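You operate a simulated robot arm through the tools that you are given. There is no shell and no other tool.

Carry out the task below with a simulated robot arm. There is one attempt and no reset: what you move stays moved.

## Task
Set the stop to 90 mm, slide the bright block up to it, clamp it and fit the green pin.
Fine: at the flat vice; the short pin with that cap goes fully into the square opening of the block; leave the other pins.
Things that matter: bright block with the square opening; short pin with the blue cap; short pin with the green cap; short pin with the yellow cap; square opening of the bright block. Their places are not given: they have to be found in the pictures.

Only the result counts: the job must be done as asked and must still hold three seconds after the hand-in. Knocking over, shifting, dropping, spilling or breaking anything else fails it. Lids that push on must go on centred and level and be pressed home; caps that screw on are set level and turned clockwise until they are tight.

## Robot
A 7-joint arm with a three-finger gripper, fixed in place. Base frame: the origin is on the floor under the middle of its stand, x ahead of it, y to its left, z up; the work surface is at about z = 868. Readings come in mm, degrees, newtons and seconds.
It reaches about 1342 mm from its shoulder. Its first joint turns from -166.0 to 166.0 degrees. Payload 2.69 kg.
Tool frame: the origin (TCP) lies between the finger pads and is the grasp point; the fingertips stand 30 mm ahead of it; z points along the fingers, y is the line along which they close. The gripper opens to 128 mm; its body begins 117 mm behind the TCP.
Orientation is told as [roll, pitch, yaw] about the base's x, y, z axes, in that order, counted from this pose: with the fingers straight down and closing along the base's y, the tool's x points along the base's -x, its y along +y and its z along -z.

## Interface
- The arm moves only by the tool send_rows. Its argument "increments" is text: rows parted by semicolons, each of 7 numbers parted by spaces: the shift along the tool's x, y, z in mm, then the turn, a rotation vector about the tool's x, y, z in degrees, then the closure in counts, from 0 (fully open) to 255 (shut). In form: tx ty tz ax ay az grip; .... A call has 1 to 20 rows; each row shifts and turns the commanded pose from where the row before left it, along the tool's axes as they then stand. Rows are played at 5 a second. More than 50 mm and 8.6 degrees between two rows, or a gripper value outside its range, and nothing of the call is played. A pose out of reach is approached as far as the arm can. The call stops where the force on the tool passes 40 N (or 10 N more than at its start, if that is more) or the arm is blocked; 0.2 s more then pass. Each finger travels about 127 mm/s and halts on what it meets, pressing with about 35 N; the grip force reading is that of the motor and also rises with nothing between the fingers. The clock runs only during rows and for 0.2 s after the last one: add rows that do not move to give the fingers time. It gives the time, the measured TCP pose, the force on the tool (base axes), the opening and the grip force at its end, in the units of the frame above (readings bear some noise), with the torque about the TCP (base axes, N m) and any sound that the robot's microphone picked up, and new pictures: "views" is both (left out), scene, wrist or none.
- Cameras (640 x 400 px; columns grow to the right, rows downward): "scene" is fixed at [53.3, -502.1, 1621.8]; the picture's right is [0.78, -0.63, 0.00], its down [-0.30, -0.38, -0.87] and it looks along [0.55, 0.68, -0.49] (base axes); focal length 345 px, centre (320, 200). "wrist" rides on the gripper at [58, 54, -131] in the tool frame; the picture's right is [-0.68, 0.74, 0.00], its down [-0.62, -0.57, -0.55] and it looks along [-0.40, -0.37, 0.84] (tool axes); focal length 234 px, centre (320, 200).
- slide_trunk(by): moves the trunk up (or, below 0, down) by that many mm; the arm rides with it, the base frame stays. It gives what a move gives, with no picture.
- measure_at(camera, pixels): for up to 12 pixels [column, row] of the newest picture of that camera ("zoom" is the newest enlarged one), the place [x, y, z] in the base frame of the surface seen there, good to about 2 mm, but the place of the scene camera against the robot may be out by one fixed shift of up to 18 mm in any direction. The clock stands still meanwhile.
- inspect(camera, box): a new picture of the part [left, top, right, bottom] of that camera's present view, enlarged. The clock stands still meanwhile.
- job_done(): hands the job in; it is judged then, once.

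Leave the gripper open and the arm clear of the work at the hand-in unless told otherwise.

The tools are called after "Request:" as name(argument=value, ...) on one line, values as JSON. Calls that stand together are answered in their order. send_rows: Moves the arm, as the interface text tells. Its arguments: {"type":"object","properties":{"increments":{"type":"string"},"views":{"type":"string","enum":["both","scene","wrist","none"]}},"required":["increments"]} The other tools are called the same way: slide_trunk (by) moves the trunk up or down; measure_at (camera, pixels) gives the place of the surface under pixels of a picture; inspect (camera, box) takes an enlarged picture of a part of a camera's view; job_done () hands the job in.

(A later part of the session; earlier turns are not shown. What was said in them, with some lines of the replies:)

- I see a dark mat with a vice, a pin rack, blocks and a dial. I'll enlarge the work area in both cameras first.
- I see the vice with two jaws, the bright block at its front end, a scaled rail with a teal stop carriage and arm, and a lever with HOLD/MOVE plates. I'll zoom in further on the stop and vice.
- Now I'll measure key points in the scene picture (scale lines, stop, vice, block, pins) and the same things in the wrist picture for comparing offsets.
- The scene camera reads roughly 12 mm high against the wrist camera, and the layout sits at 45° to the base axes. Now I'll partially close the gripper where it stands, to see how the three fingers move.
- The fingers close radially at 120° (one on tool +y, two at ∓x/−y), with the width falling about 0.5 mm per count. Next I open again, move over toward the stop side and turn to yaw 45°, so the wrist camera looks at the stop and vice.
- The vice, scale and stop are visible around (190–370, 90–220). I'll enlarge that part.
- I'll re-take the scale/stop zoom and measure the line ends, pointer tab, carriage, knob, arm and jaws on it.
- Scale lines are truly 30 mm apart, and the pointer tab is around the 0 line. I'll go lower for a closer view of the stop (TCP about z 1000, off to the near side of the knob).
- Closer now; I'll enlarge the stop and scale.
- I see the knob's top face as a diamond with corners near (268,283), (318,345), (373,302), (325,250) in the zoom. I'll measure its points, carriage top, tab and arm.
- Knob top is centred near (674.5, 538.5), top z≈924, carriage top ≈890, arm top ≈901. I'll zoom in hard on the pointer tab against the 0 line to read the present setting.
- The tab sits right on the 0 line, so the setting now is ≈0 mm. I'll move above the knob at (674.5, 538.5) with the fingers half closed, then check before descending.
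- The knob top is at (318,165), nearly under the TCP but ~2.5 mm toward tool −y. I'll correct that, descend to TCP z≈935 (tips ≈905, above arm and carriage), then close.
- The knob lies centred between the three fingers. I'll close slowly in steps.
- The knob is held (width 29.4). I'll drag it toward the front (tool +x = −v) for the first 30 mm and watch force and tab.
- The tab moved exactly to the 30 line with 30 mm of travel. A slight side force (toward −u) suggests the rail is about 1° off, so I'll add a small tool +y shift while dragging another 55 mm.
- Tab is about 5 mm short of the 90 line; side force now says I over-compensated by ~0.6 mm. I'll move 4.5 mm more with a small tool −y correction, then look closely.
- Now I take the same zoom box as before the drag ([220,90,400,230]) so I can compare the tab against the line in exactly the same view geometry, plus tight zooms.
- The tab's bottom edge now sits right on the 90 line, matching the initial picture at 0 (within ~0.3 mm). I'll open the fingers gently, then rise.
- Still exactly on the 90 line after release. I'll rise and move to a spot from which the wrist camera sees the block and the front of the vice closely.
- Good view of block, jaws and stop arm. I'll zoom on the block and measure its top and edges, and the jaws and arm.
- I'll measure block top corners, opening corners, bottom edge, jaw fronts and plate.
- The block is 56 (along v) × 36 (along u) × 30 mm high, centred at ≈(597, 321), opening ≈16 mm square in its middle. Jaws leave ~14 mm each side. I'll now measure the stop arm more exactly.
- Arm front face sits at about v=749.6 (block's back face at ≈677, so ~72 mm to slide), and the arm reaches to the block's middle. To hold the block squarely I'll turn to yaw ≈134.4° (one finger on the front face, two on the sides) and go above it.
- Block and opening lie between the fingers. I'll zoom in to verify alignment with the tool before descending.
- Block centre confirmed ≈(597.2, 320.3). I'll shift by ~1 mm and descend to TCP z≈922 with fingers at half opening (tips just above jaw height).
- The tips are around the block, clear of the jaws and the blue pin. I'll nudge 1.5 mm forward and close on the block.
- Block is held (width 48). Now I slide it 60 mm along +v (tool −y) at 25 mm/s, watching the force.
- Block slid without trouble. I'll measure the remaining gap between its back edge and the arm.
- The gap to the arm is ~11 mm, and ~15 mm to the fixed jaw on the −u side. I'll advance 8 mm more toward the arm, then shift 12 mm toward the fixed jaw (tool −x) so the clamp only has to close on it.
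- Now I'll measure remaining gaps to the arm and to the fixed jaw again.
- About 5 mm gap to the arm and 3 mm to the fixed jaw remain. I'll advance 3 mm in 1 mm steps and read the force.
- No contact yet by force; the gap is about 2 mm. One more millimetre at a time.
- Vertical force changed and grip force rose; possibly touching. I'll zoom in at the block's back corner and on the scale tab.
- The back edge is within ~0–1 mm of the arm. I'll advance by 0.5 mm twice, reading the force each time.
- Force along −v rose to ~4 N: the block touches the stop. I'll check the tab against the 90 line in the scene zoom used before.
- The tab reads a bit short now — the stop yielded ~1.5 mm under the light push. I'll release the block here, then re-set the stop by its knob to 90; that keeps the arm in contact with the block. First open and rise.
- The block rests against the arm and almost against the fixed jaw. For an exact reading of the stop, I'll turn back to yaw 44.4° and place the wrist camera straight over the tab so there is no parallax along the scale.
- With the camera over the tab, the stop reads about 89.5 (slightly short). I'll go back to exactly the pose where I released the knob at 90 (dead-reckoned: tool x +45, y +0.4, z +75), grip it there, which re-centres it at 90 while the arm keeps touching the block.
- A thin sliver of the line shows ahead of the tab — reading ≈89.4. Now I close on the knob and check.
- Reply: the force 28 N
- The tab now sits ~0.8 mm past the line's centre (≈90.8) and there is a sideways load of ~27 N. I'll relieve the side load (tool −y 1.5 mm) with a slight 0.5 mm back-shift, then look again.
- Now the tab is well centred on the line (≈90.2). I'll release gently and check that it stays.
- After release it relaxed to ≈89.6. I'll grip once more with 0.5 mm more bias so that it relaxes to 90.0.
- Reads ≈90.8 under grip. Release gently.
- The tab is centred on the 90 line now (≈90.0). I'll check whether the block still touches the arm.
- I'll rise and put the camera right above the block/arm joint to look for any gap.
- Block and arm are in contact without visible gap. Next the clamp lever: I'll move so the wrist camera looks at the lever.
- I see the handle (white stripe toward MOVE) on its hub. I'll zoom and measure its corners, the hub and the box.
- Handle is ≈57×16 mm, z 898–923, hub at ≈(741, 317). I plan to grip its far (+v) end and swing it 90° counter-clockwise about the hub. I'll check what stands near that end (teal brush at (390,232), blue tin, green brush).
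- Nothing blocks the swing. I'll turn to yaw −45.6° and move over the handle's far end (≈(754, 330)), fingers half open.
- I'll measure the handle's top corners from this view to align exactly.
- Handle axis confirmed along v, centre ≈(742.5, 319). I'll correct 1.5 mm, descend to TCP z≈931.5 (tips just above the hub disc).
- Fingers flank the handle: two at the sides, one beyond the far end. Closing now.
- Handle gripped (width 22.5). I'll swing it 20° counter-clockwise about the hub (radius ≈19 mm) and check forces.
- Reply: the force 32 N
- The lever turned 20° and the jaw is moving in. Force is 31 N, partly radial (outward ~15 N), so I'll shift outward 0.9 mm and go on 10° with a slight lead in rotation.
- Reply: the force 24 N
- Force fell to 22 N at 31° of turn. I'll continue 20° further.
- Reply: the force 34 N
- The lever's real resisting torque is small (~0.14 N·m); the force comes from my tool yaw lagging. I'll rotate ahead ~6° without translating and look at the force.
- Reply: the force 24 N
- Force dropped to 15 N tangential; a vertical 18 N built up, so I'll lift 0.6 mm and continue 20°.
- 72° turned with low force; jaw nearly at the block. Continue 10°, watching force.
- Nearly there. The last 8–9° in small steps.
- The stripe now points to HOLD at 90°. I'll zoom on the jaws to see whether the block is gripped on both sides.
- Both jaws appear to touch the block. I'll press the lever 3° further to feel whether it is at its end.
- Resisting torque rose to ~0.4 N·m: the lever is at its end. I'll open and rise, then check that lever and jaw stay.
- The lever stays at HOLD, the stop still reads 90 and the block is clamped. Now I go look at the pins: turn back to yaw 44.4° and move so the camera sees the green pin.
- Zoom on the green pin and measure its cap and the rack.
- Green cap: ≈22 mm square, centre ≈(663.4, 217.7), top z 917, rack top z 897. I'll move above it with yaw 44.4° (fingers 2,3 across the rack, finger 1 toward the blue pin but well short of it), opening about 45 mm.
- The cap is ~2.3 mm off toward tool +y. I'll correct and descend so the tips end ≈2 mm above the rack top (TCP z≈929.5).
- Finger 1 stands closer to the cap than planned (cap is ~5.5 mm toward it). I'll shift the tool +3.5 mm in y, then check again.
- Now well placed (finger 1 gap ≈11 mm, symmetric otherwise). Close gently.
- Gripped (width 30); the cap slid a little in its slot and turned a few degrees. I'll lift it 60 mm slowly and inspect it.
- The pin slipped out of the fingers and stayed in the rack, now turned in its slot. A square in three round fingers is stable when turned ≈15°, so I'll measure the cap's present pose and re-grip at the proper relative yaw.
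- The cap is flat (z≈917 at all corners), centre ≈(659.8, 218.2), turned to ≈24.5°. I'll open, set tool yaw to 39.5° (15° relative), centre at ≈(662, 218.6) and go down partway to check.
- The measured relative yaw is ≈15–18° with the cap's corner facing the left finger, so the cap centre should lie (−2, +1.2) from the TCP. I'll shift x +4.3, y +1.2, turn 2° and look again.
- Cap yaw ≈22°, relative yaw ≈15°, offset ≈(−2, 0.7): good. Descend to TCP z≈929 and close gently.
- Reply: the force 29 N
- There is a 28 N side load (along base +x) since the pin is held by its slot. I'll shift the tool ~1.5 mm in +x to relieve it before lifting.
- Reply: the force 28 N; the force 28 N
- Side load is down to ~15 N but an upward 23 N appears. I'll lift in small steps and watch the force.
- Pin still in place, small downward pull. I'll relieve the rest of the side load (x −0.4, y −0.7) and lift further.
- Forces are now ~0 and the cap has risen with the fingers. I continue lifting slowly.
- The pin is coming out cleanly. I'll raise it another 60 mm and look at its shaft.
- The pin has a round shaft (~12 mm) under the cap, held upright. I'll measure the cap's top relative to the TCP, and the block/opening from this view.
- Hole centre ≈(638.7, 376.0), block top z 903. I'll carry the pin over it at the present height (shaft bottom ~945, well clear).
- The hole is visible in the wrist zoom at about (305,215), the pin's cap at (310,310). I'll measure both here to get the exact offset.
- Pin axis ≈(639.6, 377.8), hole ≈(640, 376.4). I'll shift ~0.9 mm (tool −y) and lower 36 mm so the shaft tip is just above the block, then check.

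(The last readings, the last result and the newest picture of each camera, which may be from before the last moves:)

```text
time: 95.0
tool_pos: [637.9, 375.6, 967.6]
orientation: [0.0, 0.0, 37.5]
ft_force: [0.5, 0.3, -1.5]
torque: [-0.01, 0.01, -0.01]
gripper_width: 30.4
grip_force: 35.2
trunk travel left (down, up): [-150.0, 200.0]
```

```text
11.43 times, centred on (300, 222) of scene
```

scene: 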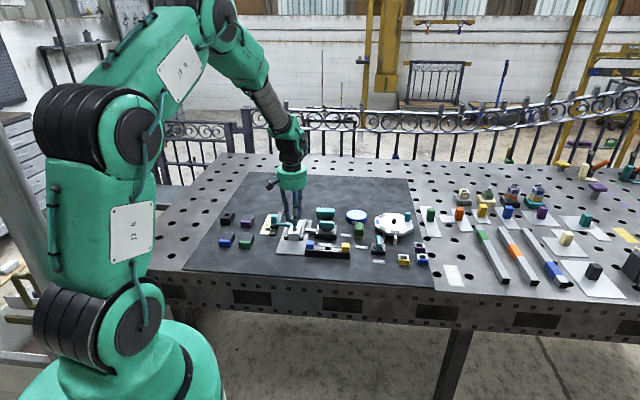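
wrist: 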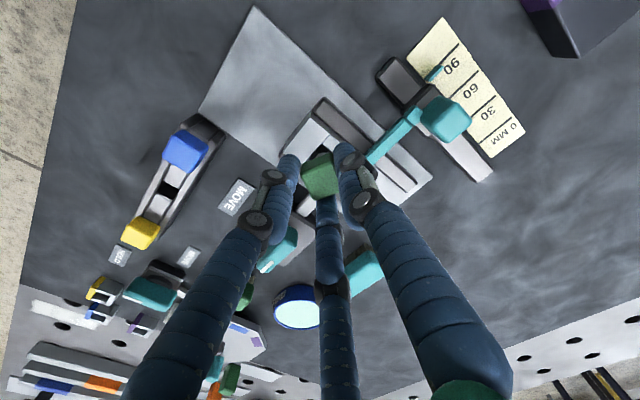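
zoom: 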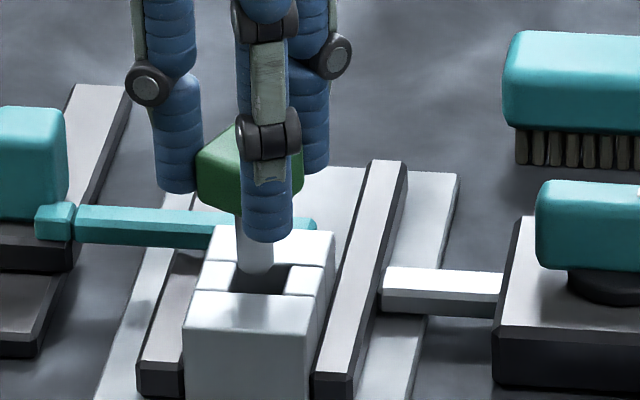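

I'll measure the shaft tip and the hole edges in this same scene zoom (same camera offset for both).

Request:
measure_at(camera="zoom", pixels=[[256, 268], [250, 255], [262, 250], [245, 240], [270, 262], [222, 275], [302, 280], [245, 303], [300, 245], [218, 240], [262, 285], [330, 235]])

Request:
inspect(camera="scene", box=[290, 218, 308, 234])

```text
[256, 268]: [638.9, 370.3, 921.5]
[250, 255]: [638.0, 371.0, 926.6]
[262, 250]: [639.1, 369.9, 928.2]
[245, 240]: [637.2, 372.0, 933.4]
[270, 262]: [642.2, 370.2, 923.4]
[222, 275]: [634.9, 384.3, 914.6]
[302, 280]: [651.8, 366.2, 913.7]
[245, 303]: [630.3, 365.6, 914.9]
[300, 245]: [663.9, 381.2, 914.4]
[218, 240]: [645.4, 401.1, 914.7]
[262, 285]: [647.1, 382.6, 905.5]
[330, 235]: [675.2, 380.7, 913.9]
```

```text
16.00 times, centred on (299, 226) of scene
```

zoom: 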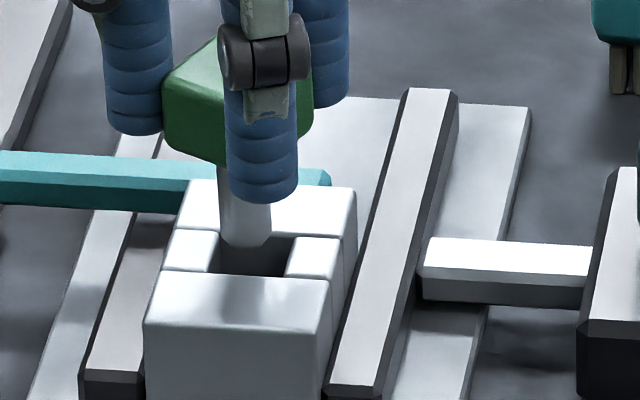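

The shaft tip is ~7 mm above the block and appears ~1.5 mm short toward base +x of the hole centre. I'll shift (tool x −1.0, y −0.9), lower 5 mm and re-check.

Request:
send_rows(increments="-1.0 -0.9 0 0 0 0 230; 0 0 2.5 0 0 0 230; 0 0 2.5 0 0 0 230; 0 0 0 0 0 0 230", views="wrist")

Request:
inspect(camera="scene", box=[290, 218, 308, 234])

Request:
inspect(camera="wrist", box=[295, 125, 355, 175])

```text
time: 96.0
tool_pos: [638.6, 374.1, 962.6]
orientation: [0.0, 0.0, 37.4]
ft_force: [-0.5, 0.3, -0.8]
torque: [-0.01, -0.07, 0.01]
gripper_width: 30.2
grip_force: 35.1
trunk travel left (down, up): [-150.0, 200.0]
```

wrist: 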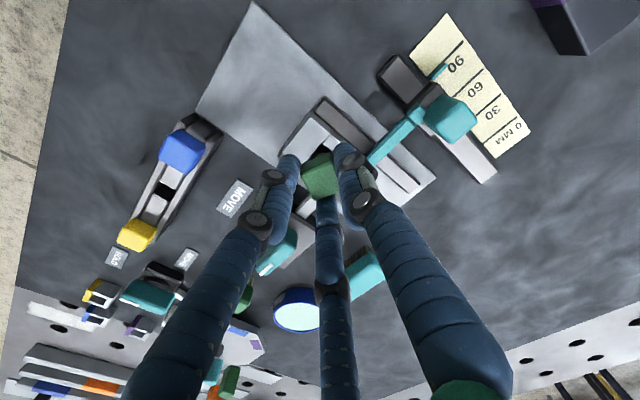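

```text
16.00 times, centred on (299, 226) of scene
```

zoom: 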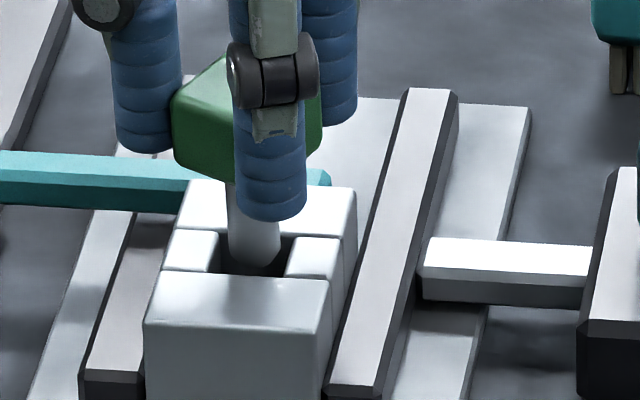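

```text
8.00 times, centred on (325, 150) of wrist
```

zoom: 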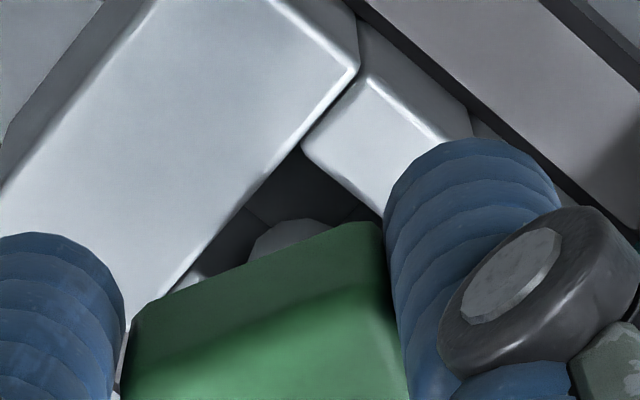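

The shaft tip is inside the outline of the opening in both views. I'll lower in small steps and watch the force.

Request:
send_rows(increments="-0.4 0 1 0 0 0 230; 0 0 1 0 0 0 230; 0 0 1.5 0 0 0 230; 0 0 1.5 0 0 0 230; 0 0 0 0 0 0 230", views="none")

Request:
inspect(camera="scene", box=[290, 218, 308, 234])

```text
time: 97.2
tool_pos: [639.0, 375.3, 958.5]
orientation: [0.0, 0.0, 37.5]
ft_force: [0.6, 0.3, -1.3]
torque: [-0.03, 0.0, 0.03]
gripper_width: 30.2
grip_force: 34.6
trunk travel left (down, up): [-150.0, 200.0]
```

```text
16.00 times, centred on (299, 226) of scene
```

zoom: 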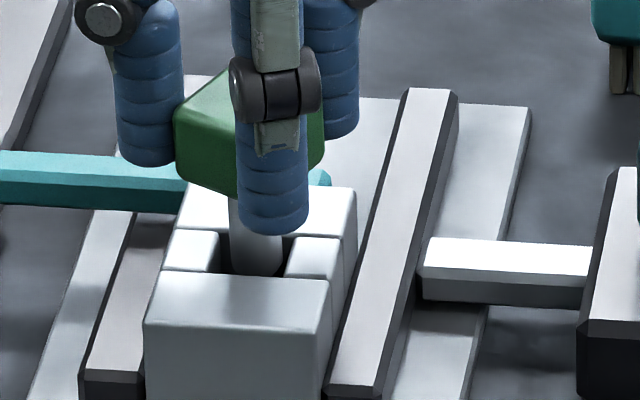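

No contact force; the shaft is entering the opening. Continue down 6 mm.

Request:
send_rows(increments="0 0 1.5 0 0 0 230; 0 0 1.5 0 0 0 230; 0 0 1.5 0 0 0 230; 0 0 1.5 0 0 0 230; 0 0 0 0 0 0 230", views="none")

Request:
inspect(camera="scene", box=[290, 218, 308, 234])

```text
time: 98.4
tool_pos: [638.1, 376.6, 951.7]
orientation: [0.1, 0.0, 37.5]
ft_force: [1.0, 0.5, -2.0]
torque: [-0.03, 0.02, 0.03]
gripper_width: 30.8
grip_force: 35.1
trunk travel left (down, up): [-150.0, 200.0]
```

```text
16.00 times, centred on (299, 226) of scene
```

zoom: 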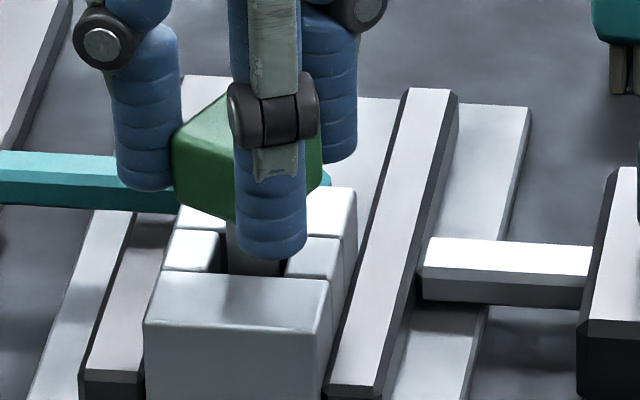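

The shaft is in the opening with no side force. Continue 12 mm down.

Request:
send_rows(increments="0 0 2 0 0 0 230; 0 0 2 0 0 0 230; 0 0 2 0 0 0 230; 0 0 2 0 0 0 230; 0 0 2 0 0 0 230; 0 0 2 0 0 0 230; 0 0 0 0 0 0 230", views="wrist")

Request:
inspect(camera="scene", box=[290, 218, 308, 234])

```text
time: 100.0
tool_pos: [637.6, 375.8, 939.9]
orientation: [0.0, 0.0, 37.4]
ft_force: [0.0, -0.1, -2.5]
torque: [-0.01, -0.02, 0.0]
gripper_width: 30.4
grip_force: 35.2
trunk travel left (down, up): [-150.0, 200.0]
```

wrist: 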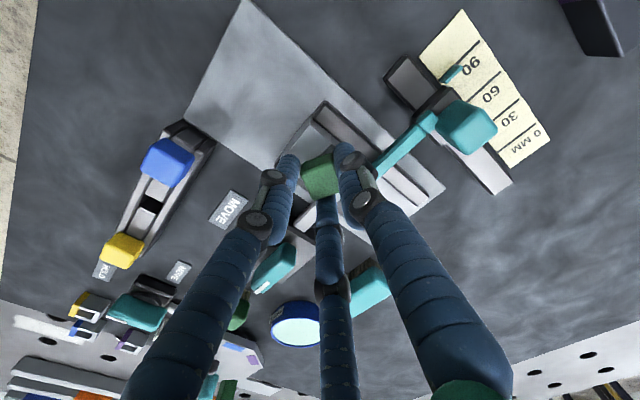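

```text
16.00 times, centred on (299, 226) of scene
```

zoom: 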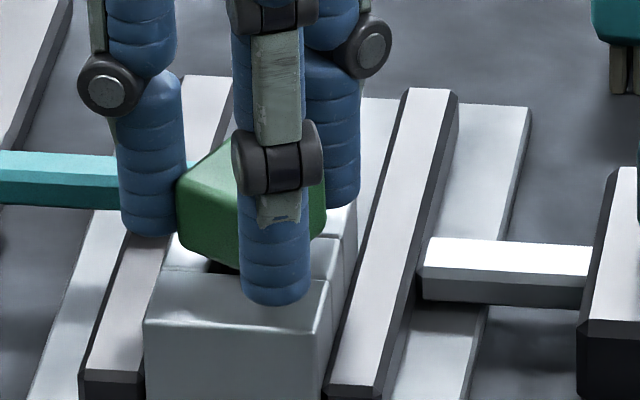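

Almost seated. I go on in 1 mm steps until contact is felt.

Request:
send_rows(increments="0 0 1 0 0 0 230; 0 0 1 0 0 0 230; 0 0 1 0 0 0 230; 0 0 0 0 0 0 230", views="none")

Request:
inspect(camera="scene", box=[290, 218, 308, 234])

```text
time: 101.0
tool_pos: [638.8, 375.9, 936.9]
orientation: [0.1, 0.0, 37.5]
ft_force: [0.0, -0.5, -2.3]
torque: [0.01, -0.01, -0.03]
gripper_width: 30.5
grip_force: 35.4
trunk travel left (down, up): [-150.0, 200.0]
```

```text
16.00 times, centred on (299, 226) of scene
```

zoom: 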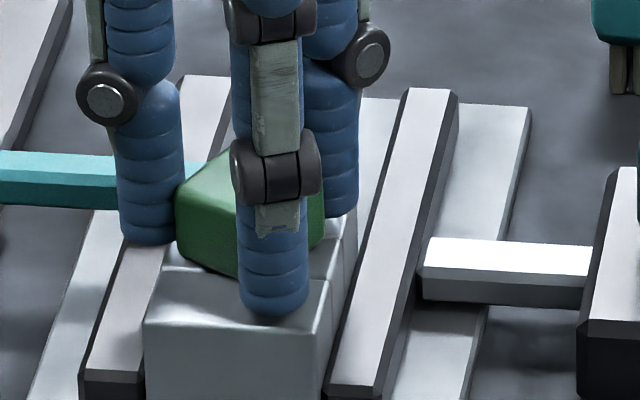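

Request:
send_rows(increments="0 0 0.7 0 0 0 230; 0 0 0.7 0 0 0 230; 0 0 0.6 0 0 0 230; 0 0 0 0 0 0 230", views="none")

Request:
inspect(camera="scene", box=[290, 218, 308, 234])

```text
time: 102.0
tool_pos: [638.3, 375.8, 935.0]
orientation: [0.0, -0.2, 37.6]
ft_force: [-4.6, -3.7, 25.1]
torque: [-0.11, 0.45, 0.02]
gripper_width: 30.4
grip_force: 35.3
trunk travel left (down, up): [-150.0, 200.0]
```

```text
16.00 times, centred on (299, 226) of scene
```

zoom: 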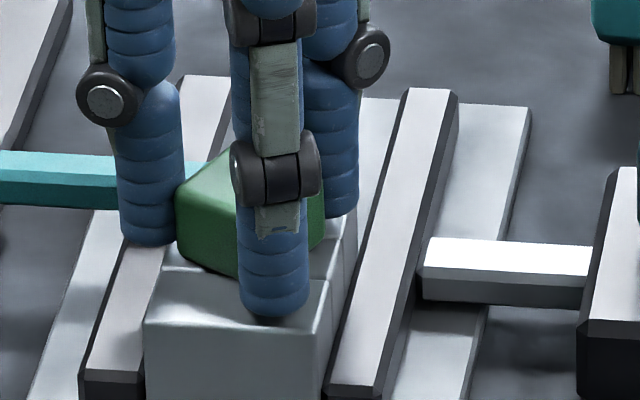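

Contact: 25 N upward, cap seated on the block. I relieve the pressure 1.2 mm, then open slowly.

Request:
send_rows(increments="0 0 -1.2 0 0 0 230; 0 0 0 0 0 0 215; 0 0 0 0 0 0 200; 0 0 0 0 0 0 190; 0 0 0 0 0 0 175; 0 0 0 0 0 0 160; 0 0 0 0 0 0 150; 0 0 0 0 0 0 150")

Request:
inspect(camera="scene", box=[285, 212, 313, 240])

Request:
inspect(camera="wrist", box=[250, 90, 400, 220])

```text
time: 103.8
tool_pos: [638.3, 375.7, 935.7]
orientation: [0.0, -0.1, 37.5]
ft_force: [-0.4, -0.6, -0.3]
torque: [-0.01, 0.02, -0.02]
gripper_width: 52.8
grip_force: 0.1
trunk travel left (down, up): [-150.0, 200.0]
```

scene: 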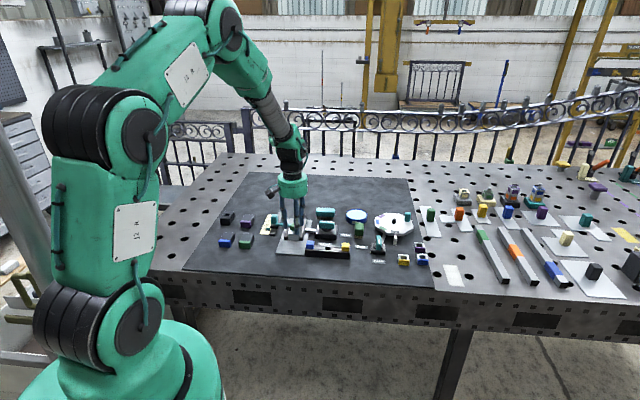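
wrist: 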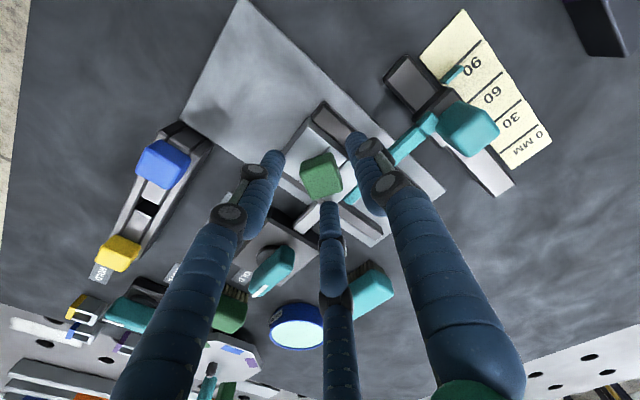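

```text
14.29 times, centred on (299, 226) of scene
```

zoom: 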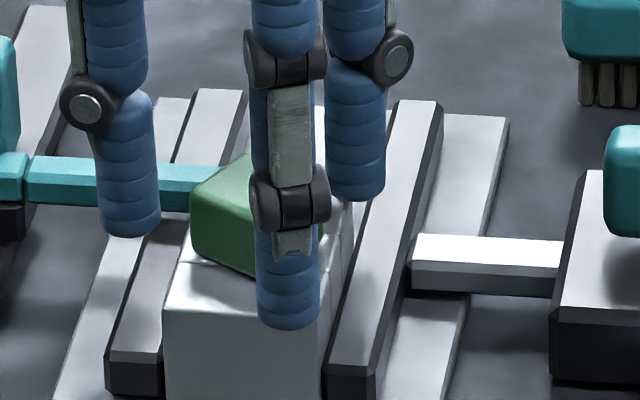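

```text
3.08 times, centred on (325, 155) of wrist
```

zoom: 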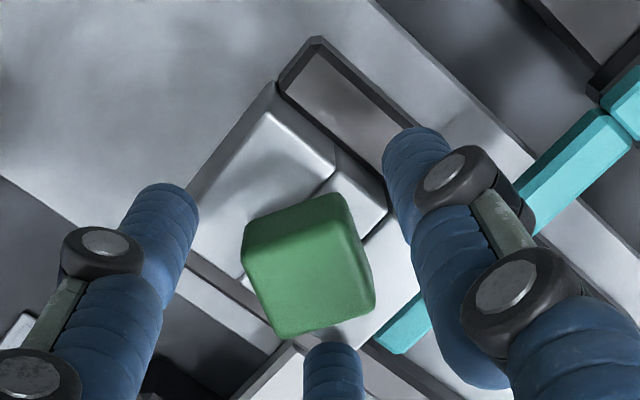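

Released; the pin sits in the block. I rise straight up and move aside for a look.

Request:
send_rows(increments="0 0 -10 0 0 0 140; 0 0 -20 0 0 0 120; 0 0 -25 0 0 0 60; 0 0 -25 0 0 0 0; 0 0 0 0 0 0 0")

Request:
inspect(camera="scene", box=[285, 212, 313, 240])

Request:
inspect(camera="wrist", box=[250, 60, 400, 210])

Request:
measure_at(camera="zoom", pixels=[[320, 200]])

```text
time: 105.0
tool_pos: [640.2, 378.9, 1016.4]
orientation: [0.0, 0.0, 37.4]
ft_force: [-0.4, 0.1, 1.0]
torque: [0.03, 0.0, 0.0]
gripper_width: 127.8
grip_force: 0.1
trunk travel left (down, up): [-150.0, 200.0]
```

scene: 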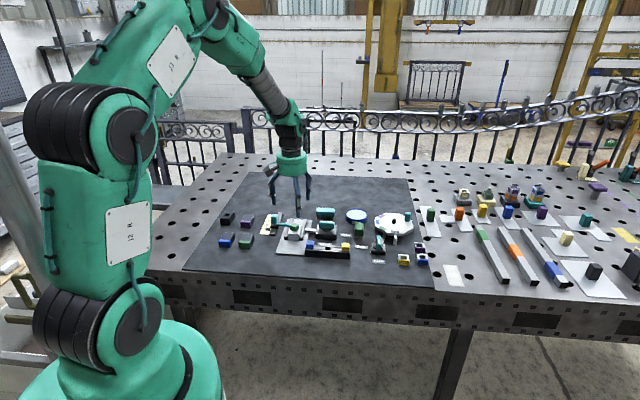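
wrist: 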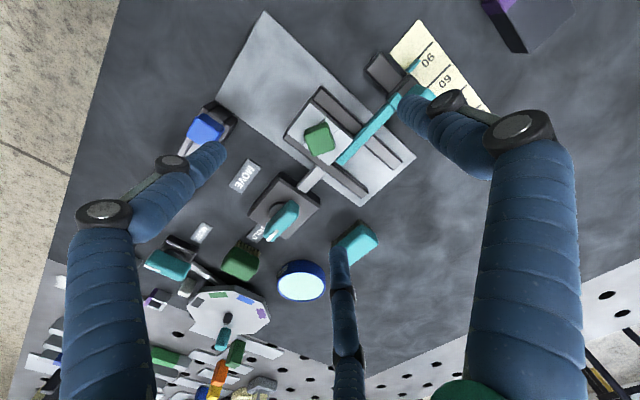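

```text
14.29 times, centred on (299, 226) of scene
```

zoom: 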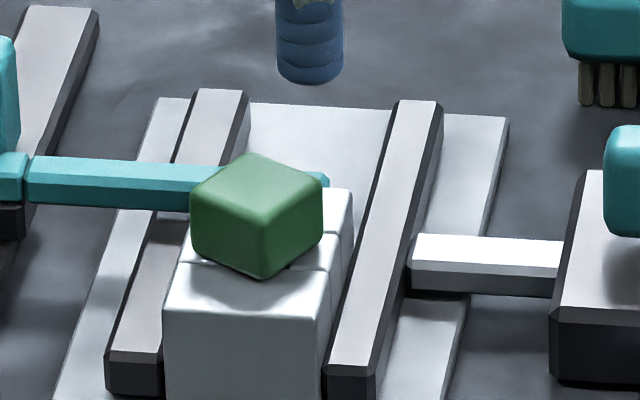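

```text
2.67 times, centred on (325, 135) of wrist
```

zoom: 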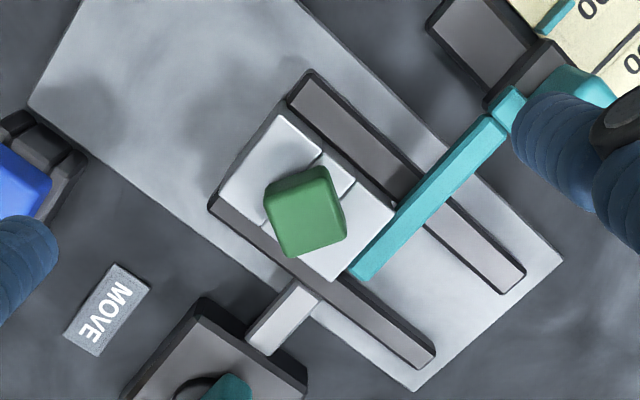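

```text
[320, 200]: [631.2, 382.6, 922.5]
```

The cap rests on the block. I'll measure its top corners for height and level, and check the stop and the rest once more.

Request:
measure_at(camera="zoom", pixels=[[272, 195], [322, 180], [340, 230], [295, 248], [305, 215], [250, 170], [330, 265], [345, 180], [380, 240], [360, 205]])

Request:
inspect(camera="scene", box=[260, 224, 276, 234])

Request:
inspect(camera="scene", box=[265, 205, 365, 265])

Request:
inspect(camera="wrist", box=[300, 90, 400, 170])

```text
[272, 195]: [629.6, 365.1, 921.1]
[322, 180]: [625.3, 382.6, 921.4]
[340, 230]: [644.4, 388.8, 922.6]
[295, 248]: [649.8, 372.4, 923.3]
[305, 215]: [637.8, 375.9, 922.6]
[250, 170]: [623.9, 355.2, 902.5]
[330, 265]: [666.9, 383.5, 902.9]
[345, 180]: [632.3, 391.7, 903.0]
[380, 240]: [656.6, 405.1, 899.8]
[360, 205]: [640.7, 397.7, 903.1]
```

```text
16.00 times, centred on (268, 229) of scene
```

zoom: 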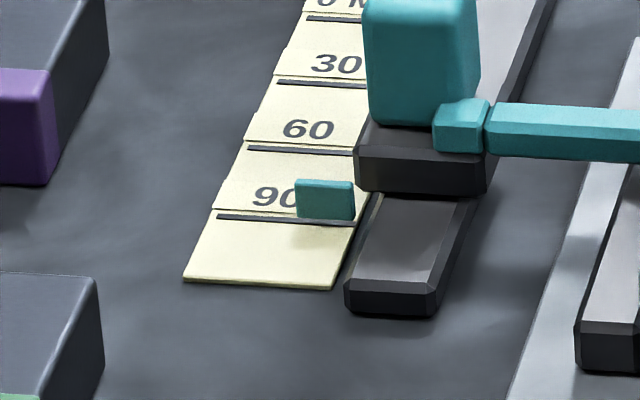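

```text
6.40 times, centred on (315, 235) of scene
```

zoom: 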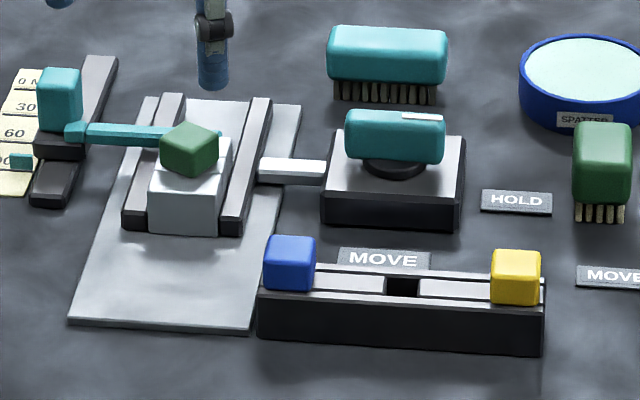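

```text
5.00 times, centred on (350, 130) of wrist
```

zoom: 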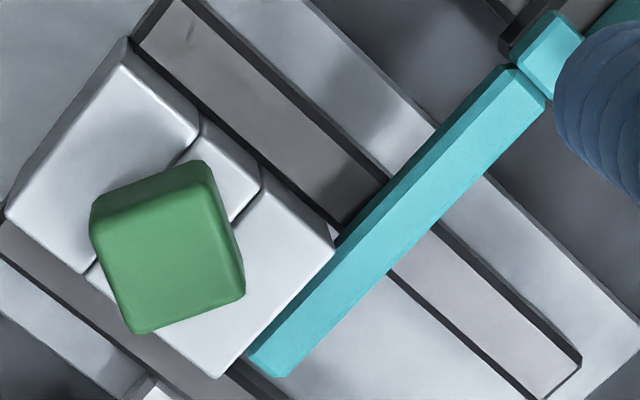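

Cap top is ≈922 (block 903 + 20 mm cap), so it is seated; the stop still reads 90, other pins untouched. I'll take a closer look at block/arm contact and jaws from a pose straight above.

Request:
inspect(camera="wrist", box=[325, 120, 385, 170])

Request:
inspect(camera="wrist", box=[280, 85, 370, 190])

```text
8.00 times, centred on (355, 145) of wrist
```

zoom: 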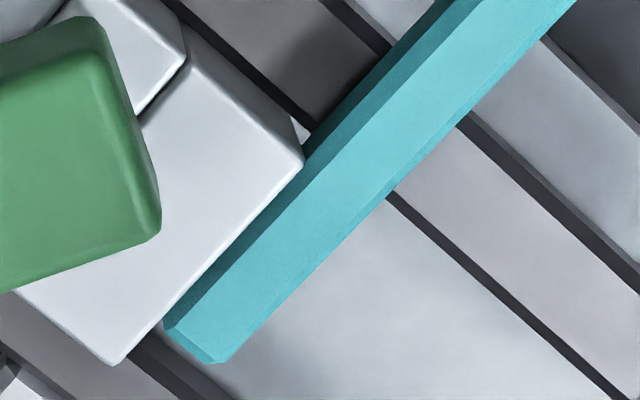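

```text
3.81 times, centred on (325, 138) of wrist
```

zoom: 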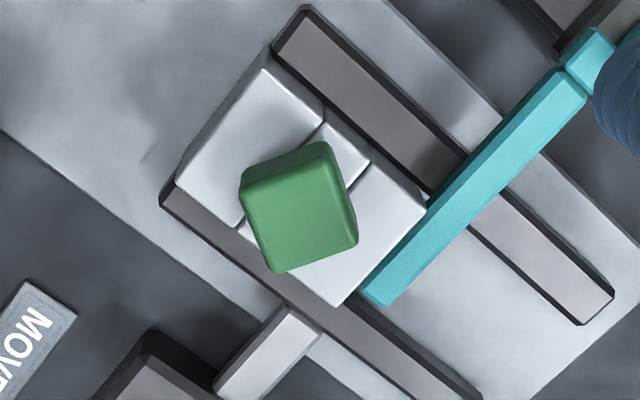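

I'll zoom in at the front of the vice to check that both jaws bear on the block.

Request:
inspect(camera="scene", box=[282, 228, 308, 244])

Request:
inspect(camera="scene", box=[290, 214, 312, 228])

```text
16.00 times, centred on (295, 236) of scene
```

zoom: 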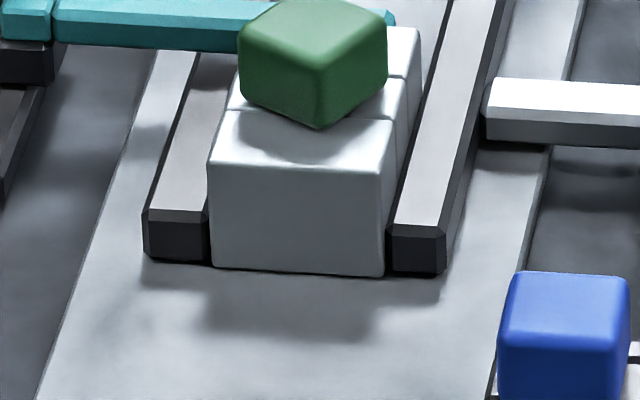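

```text
16.00 times, centred on (301, 221) of scene
```

zoom: 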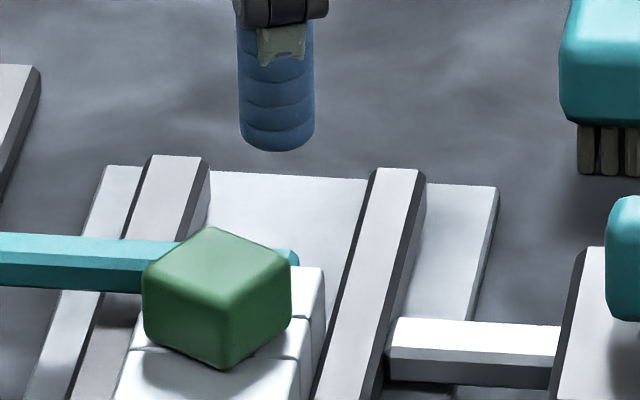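

Both jaws bear on the block, the cap is level and seated. I'll retract the arm well up and away with the gripper open and take a final look.

Request:
send_rows(increments="0 0 -30 0 0 0 0; 0 0 -40 0 0 0 0; 0 0 -40 0 0 0 0; 0 0 -40 0 0 0 0; 20 -30 -10 0 0 0 0; 20 -30 0 0 0 0 0; 20 -30 0 0 0 0 0; 0 0 0 0 0 0 0; 0 0 0 0 0 0 0")

Request:
inspect(camera="scene", box=[210, 195, 430, 275])

Request:
inspect(camera="scene", box=[255, 205, 335, 255])

```text
time: 107.0
tool_pos: [646.4, 263.8, 1178.9]
orientation: [0.0, 0.0, 37.5]
ft_force: [0.0, -0.2, -0.3]
torque: [0.01, 0.03, 0.0]
gripper_width: 127.8
grip_force: 0.1
trunk travel left (down, up): [-150.0, 200.0]
```

scene: 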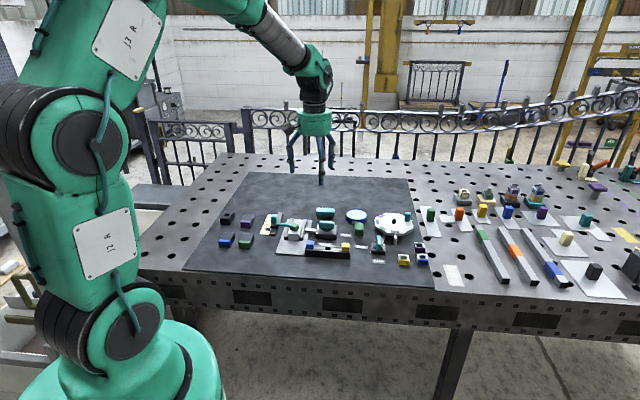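
wrist: 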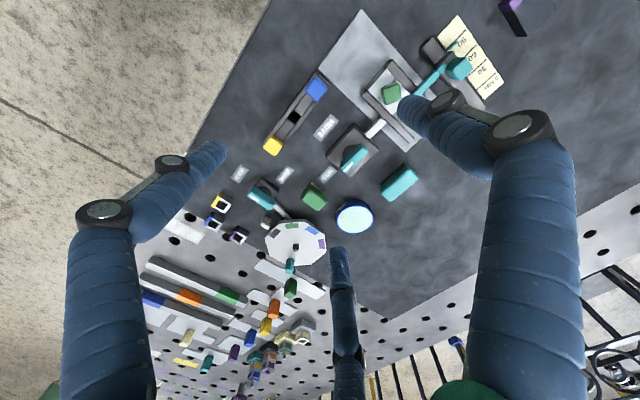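

```text
2.91 times, centred on (320, 235) of scene
```

zoom: 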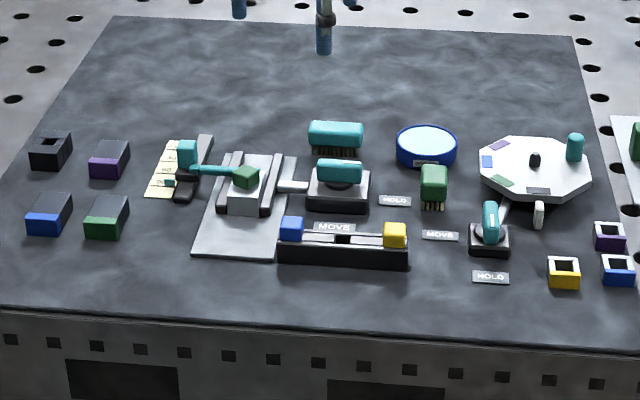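

```text
8.00 times, centred on (295, 230) of scene
```

zoom: 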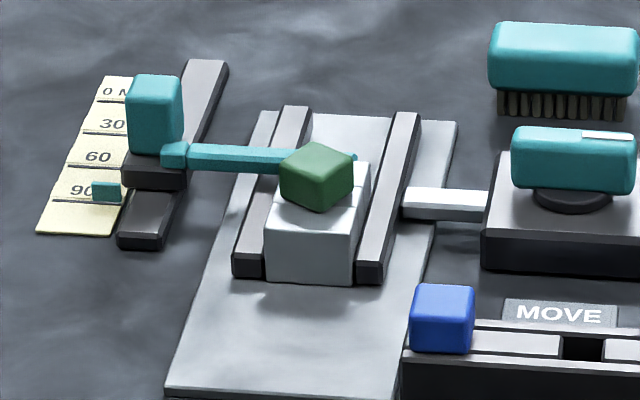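

The stop reads 90 and the block sits against its arm. The lever points to HOLD with both jaws on the block. The green pin is fully seated, the blue and yellow pins and everything else are untouched, and the arm is clear with the gripper open. I'm handing in the job.

Request:
job_done()

```text
The job is handed in.
```

The job is handed in. The stop is set to 90 mm, the bright block is clamped against it, and the green pin is seated in the square opening. I have had no verdict back on the result.

- **Stop:** the pointer sits on the 90 line, within about half a millimetre as read in the pictures. The stop slid about a millimetre when the block first touched it, so I set it again before clamping.
- **Block:** it touches the stop arm with no visible gap. The lever points to HOLD, and both jaws bear on the block in the front view. I did not push on the block to test the clamp.
- **Green pin:** it went in with no side force and its cap rests level on the block. The pin slipped out of my grip on the first lift and turned in its slot in the rack. Because of that, the cap sits rotated about 20° relative to the block. The shaft is round, so this does not affect the fit.
- **Everything else:** the blue and yellow pins and the other items look undisturbed. The arm is raised clear with the gripper open.
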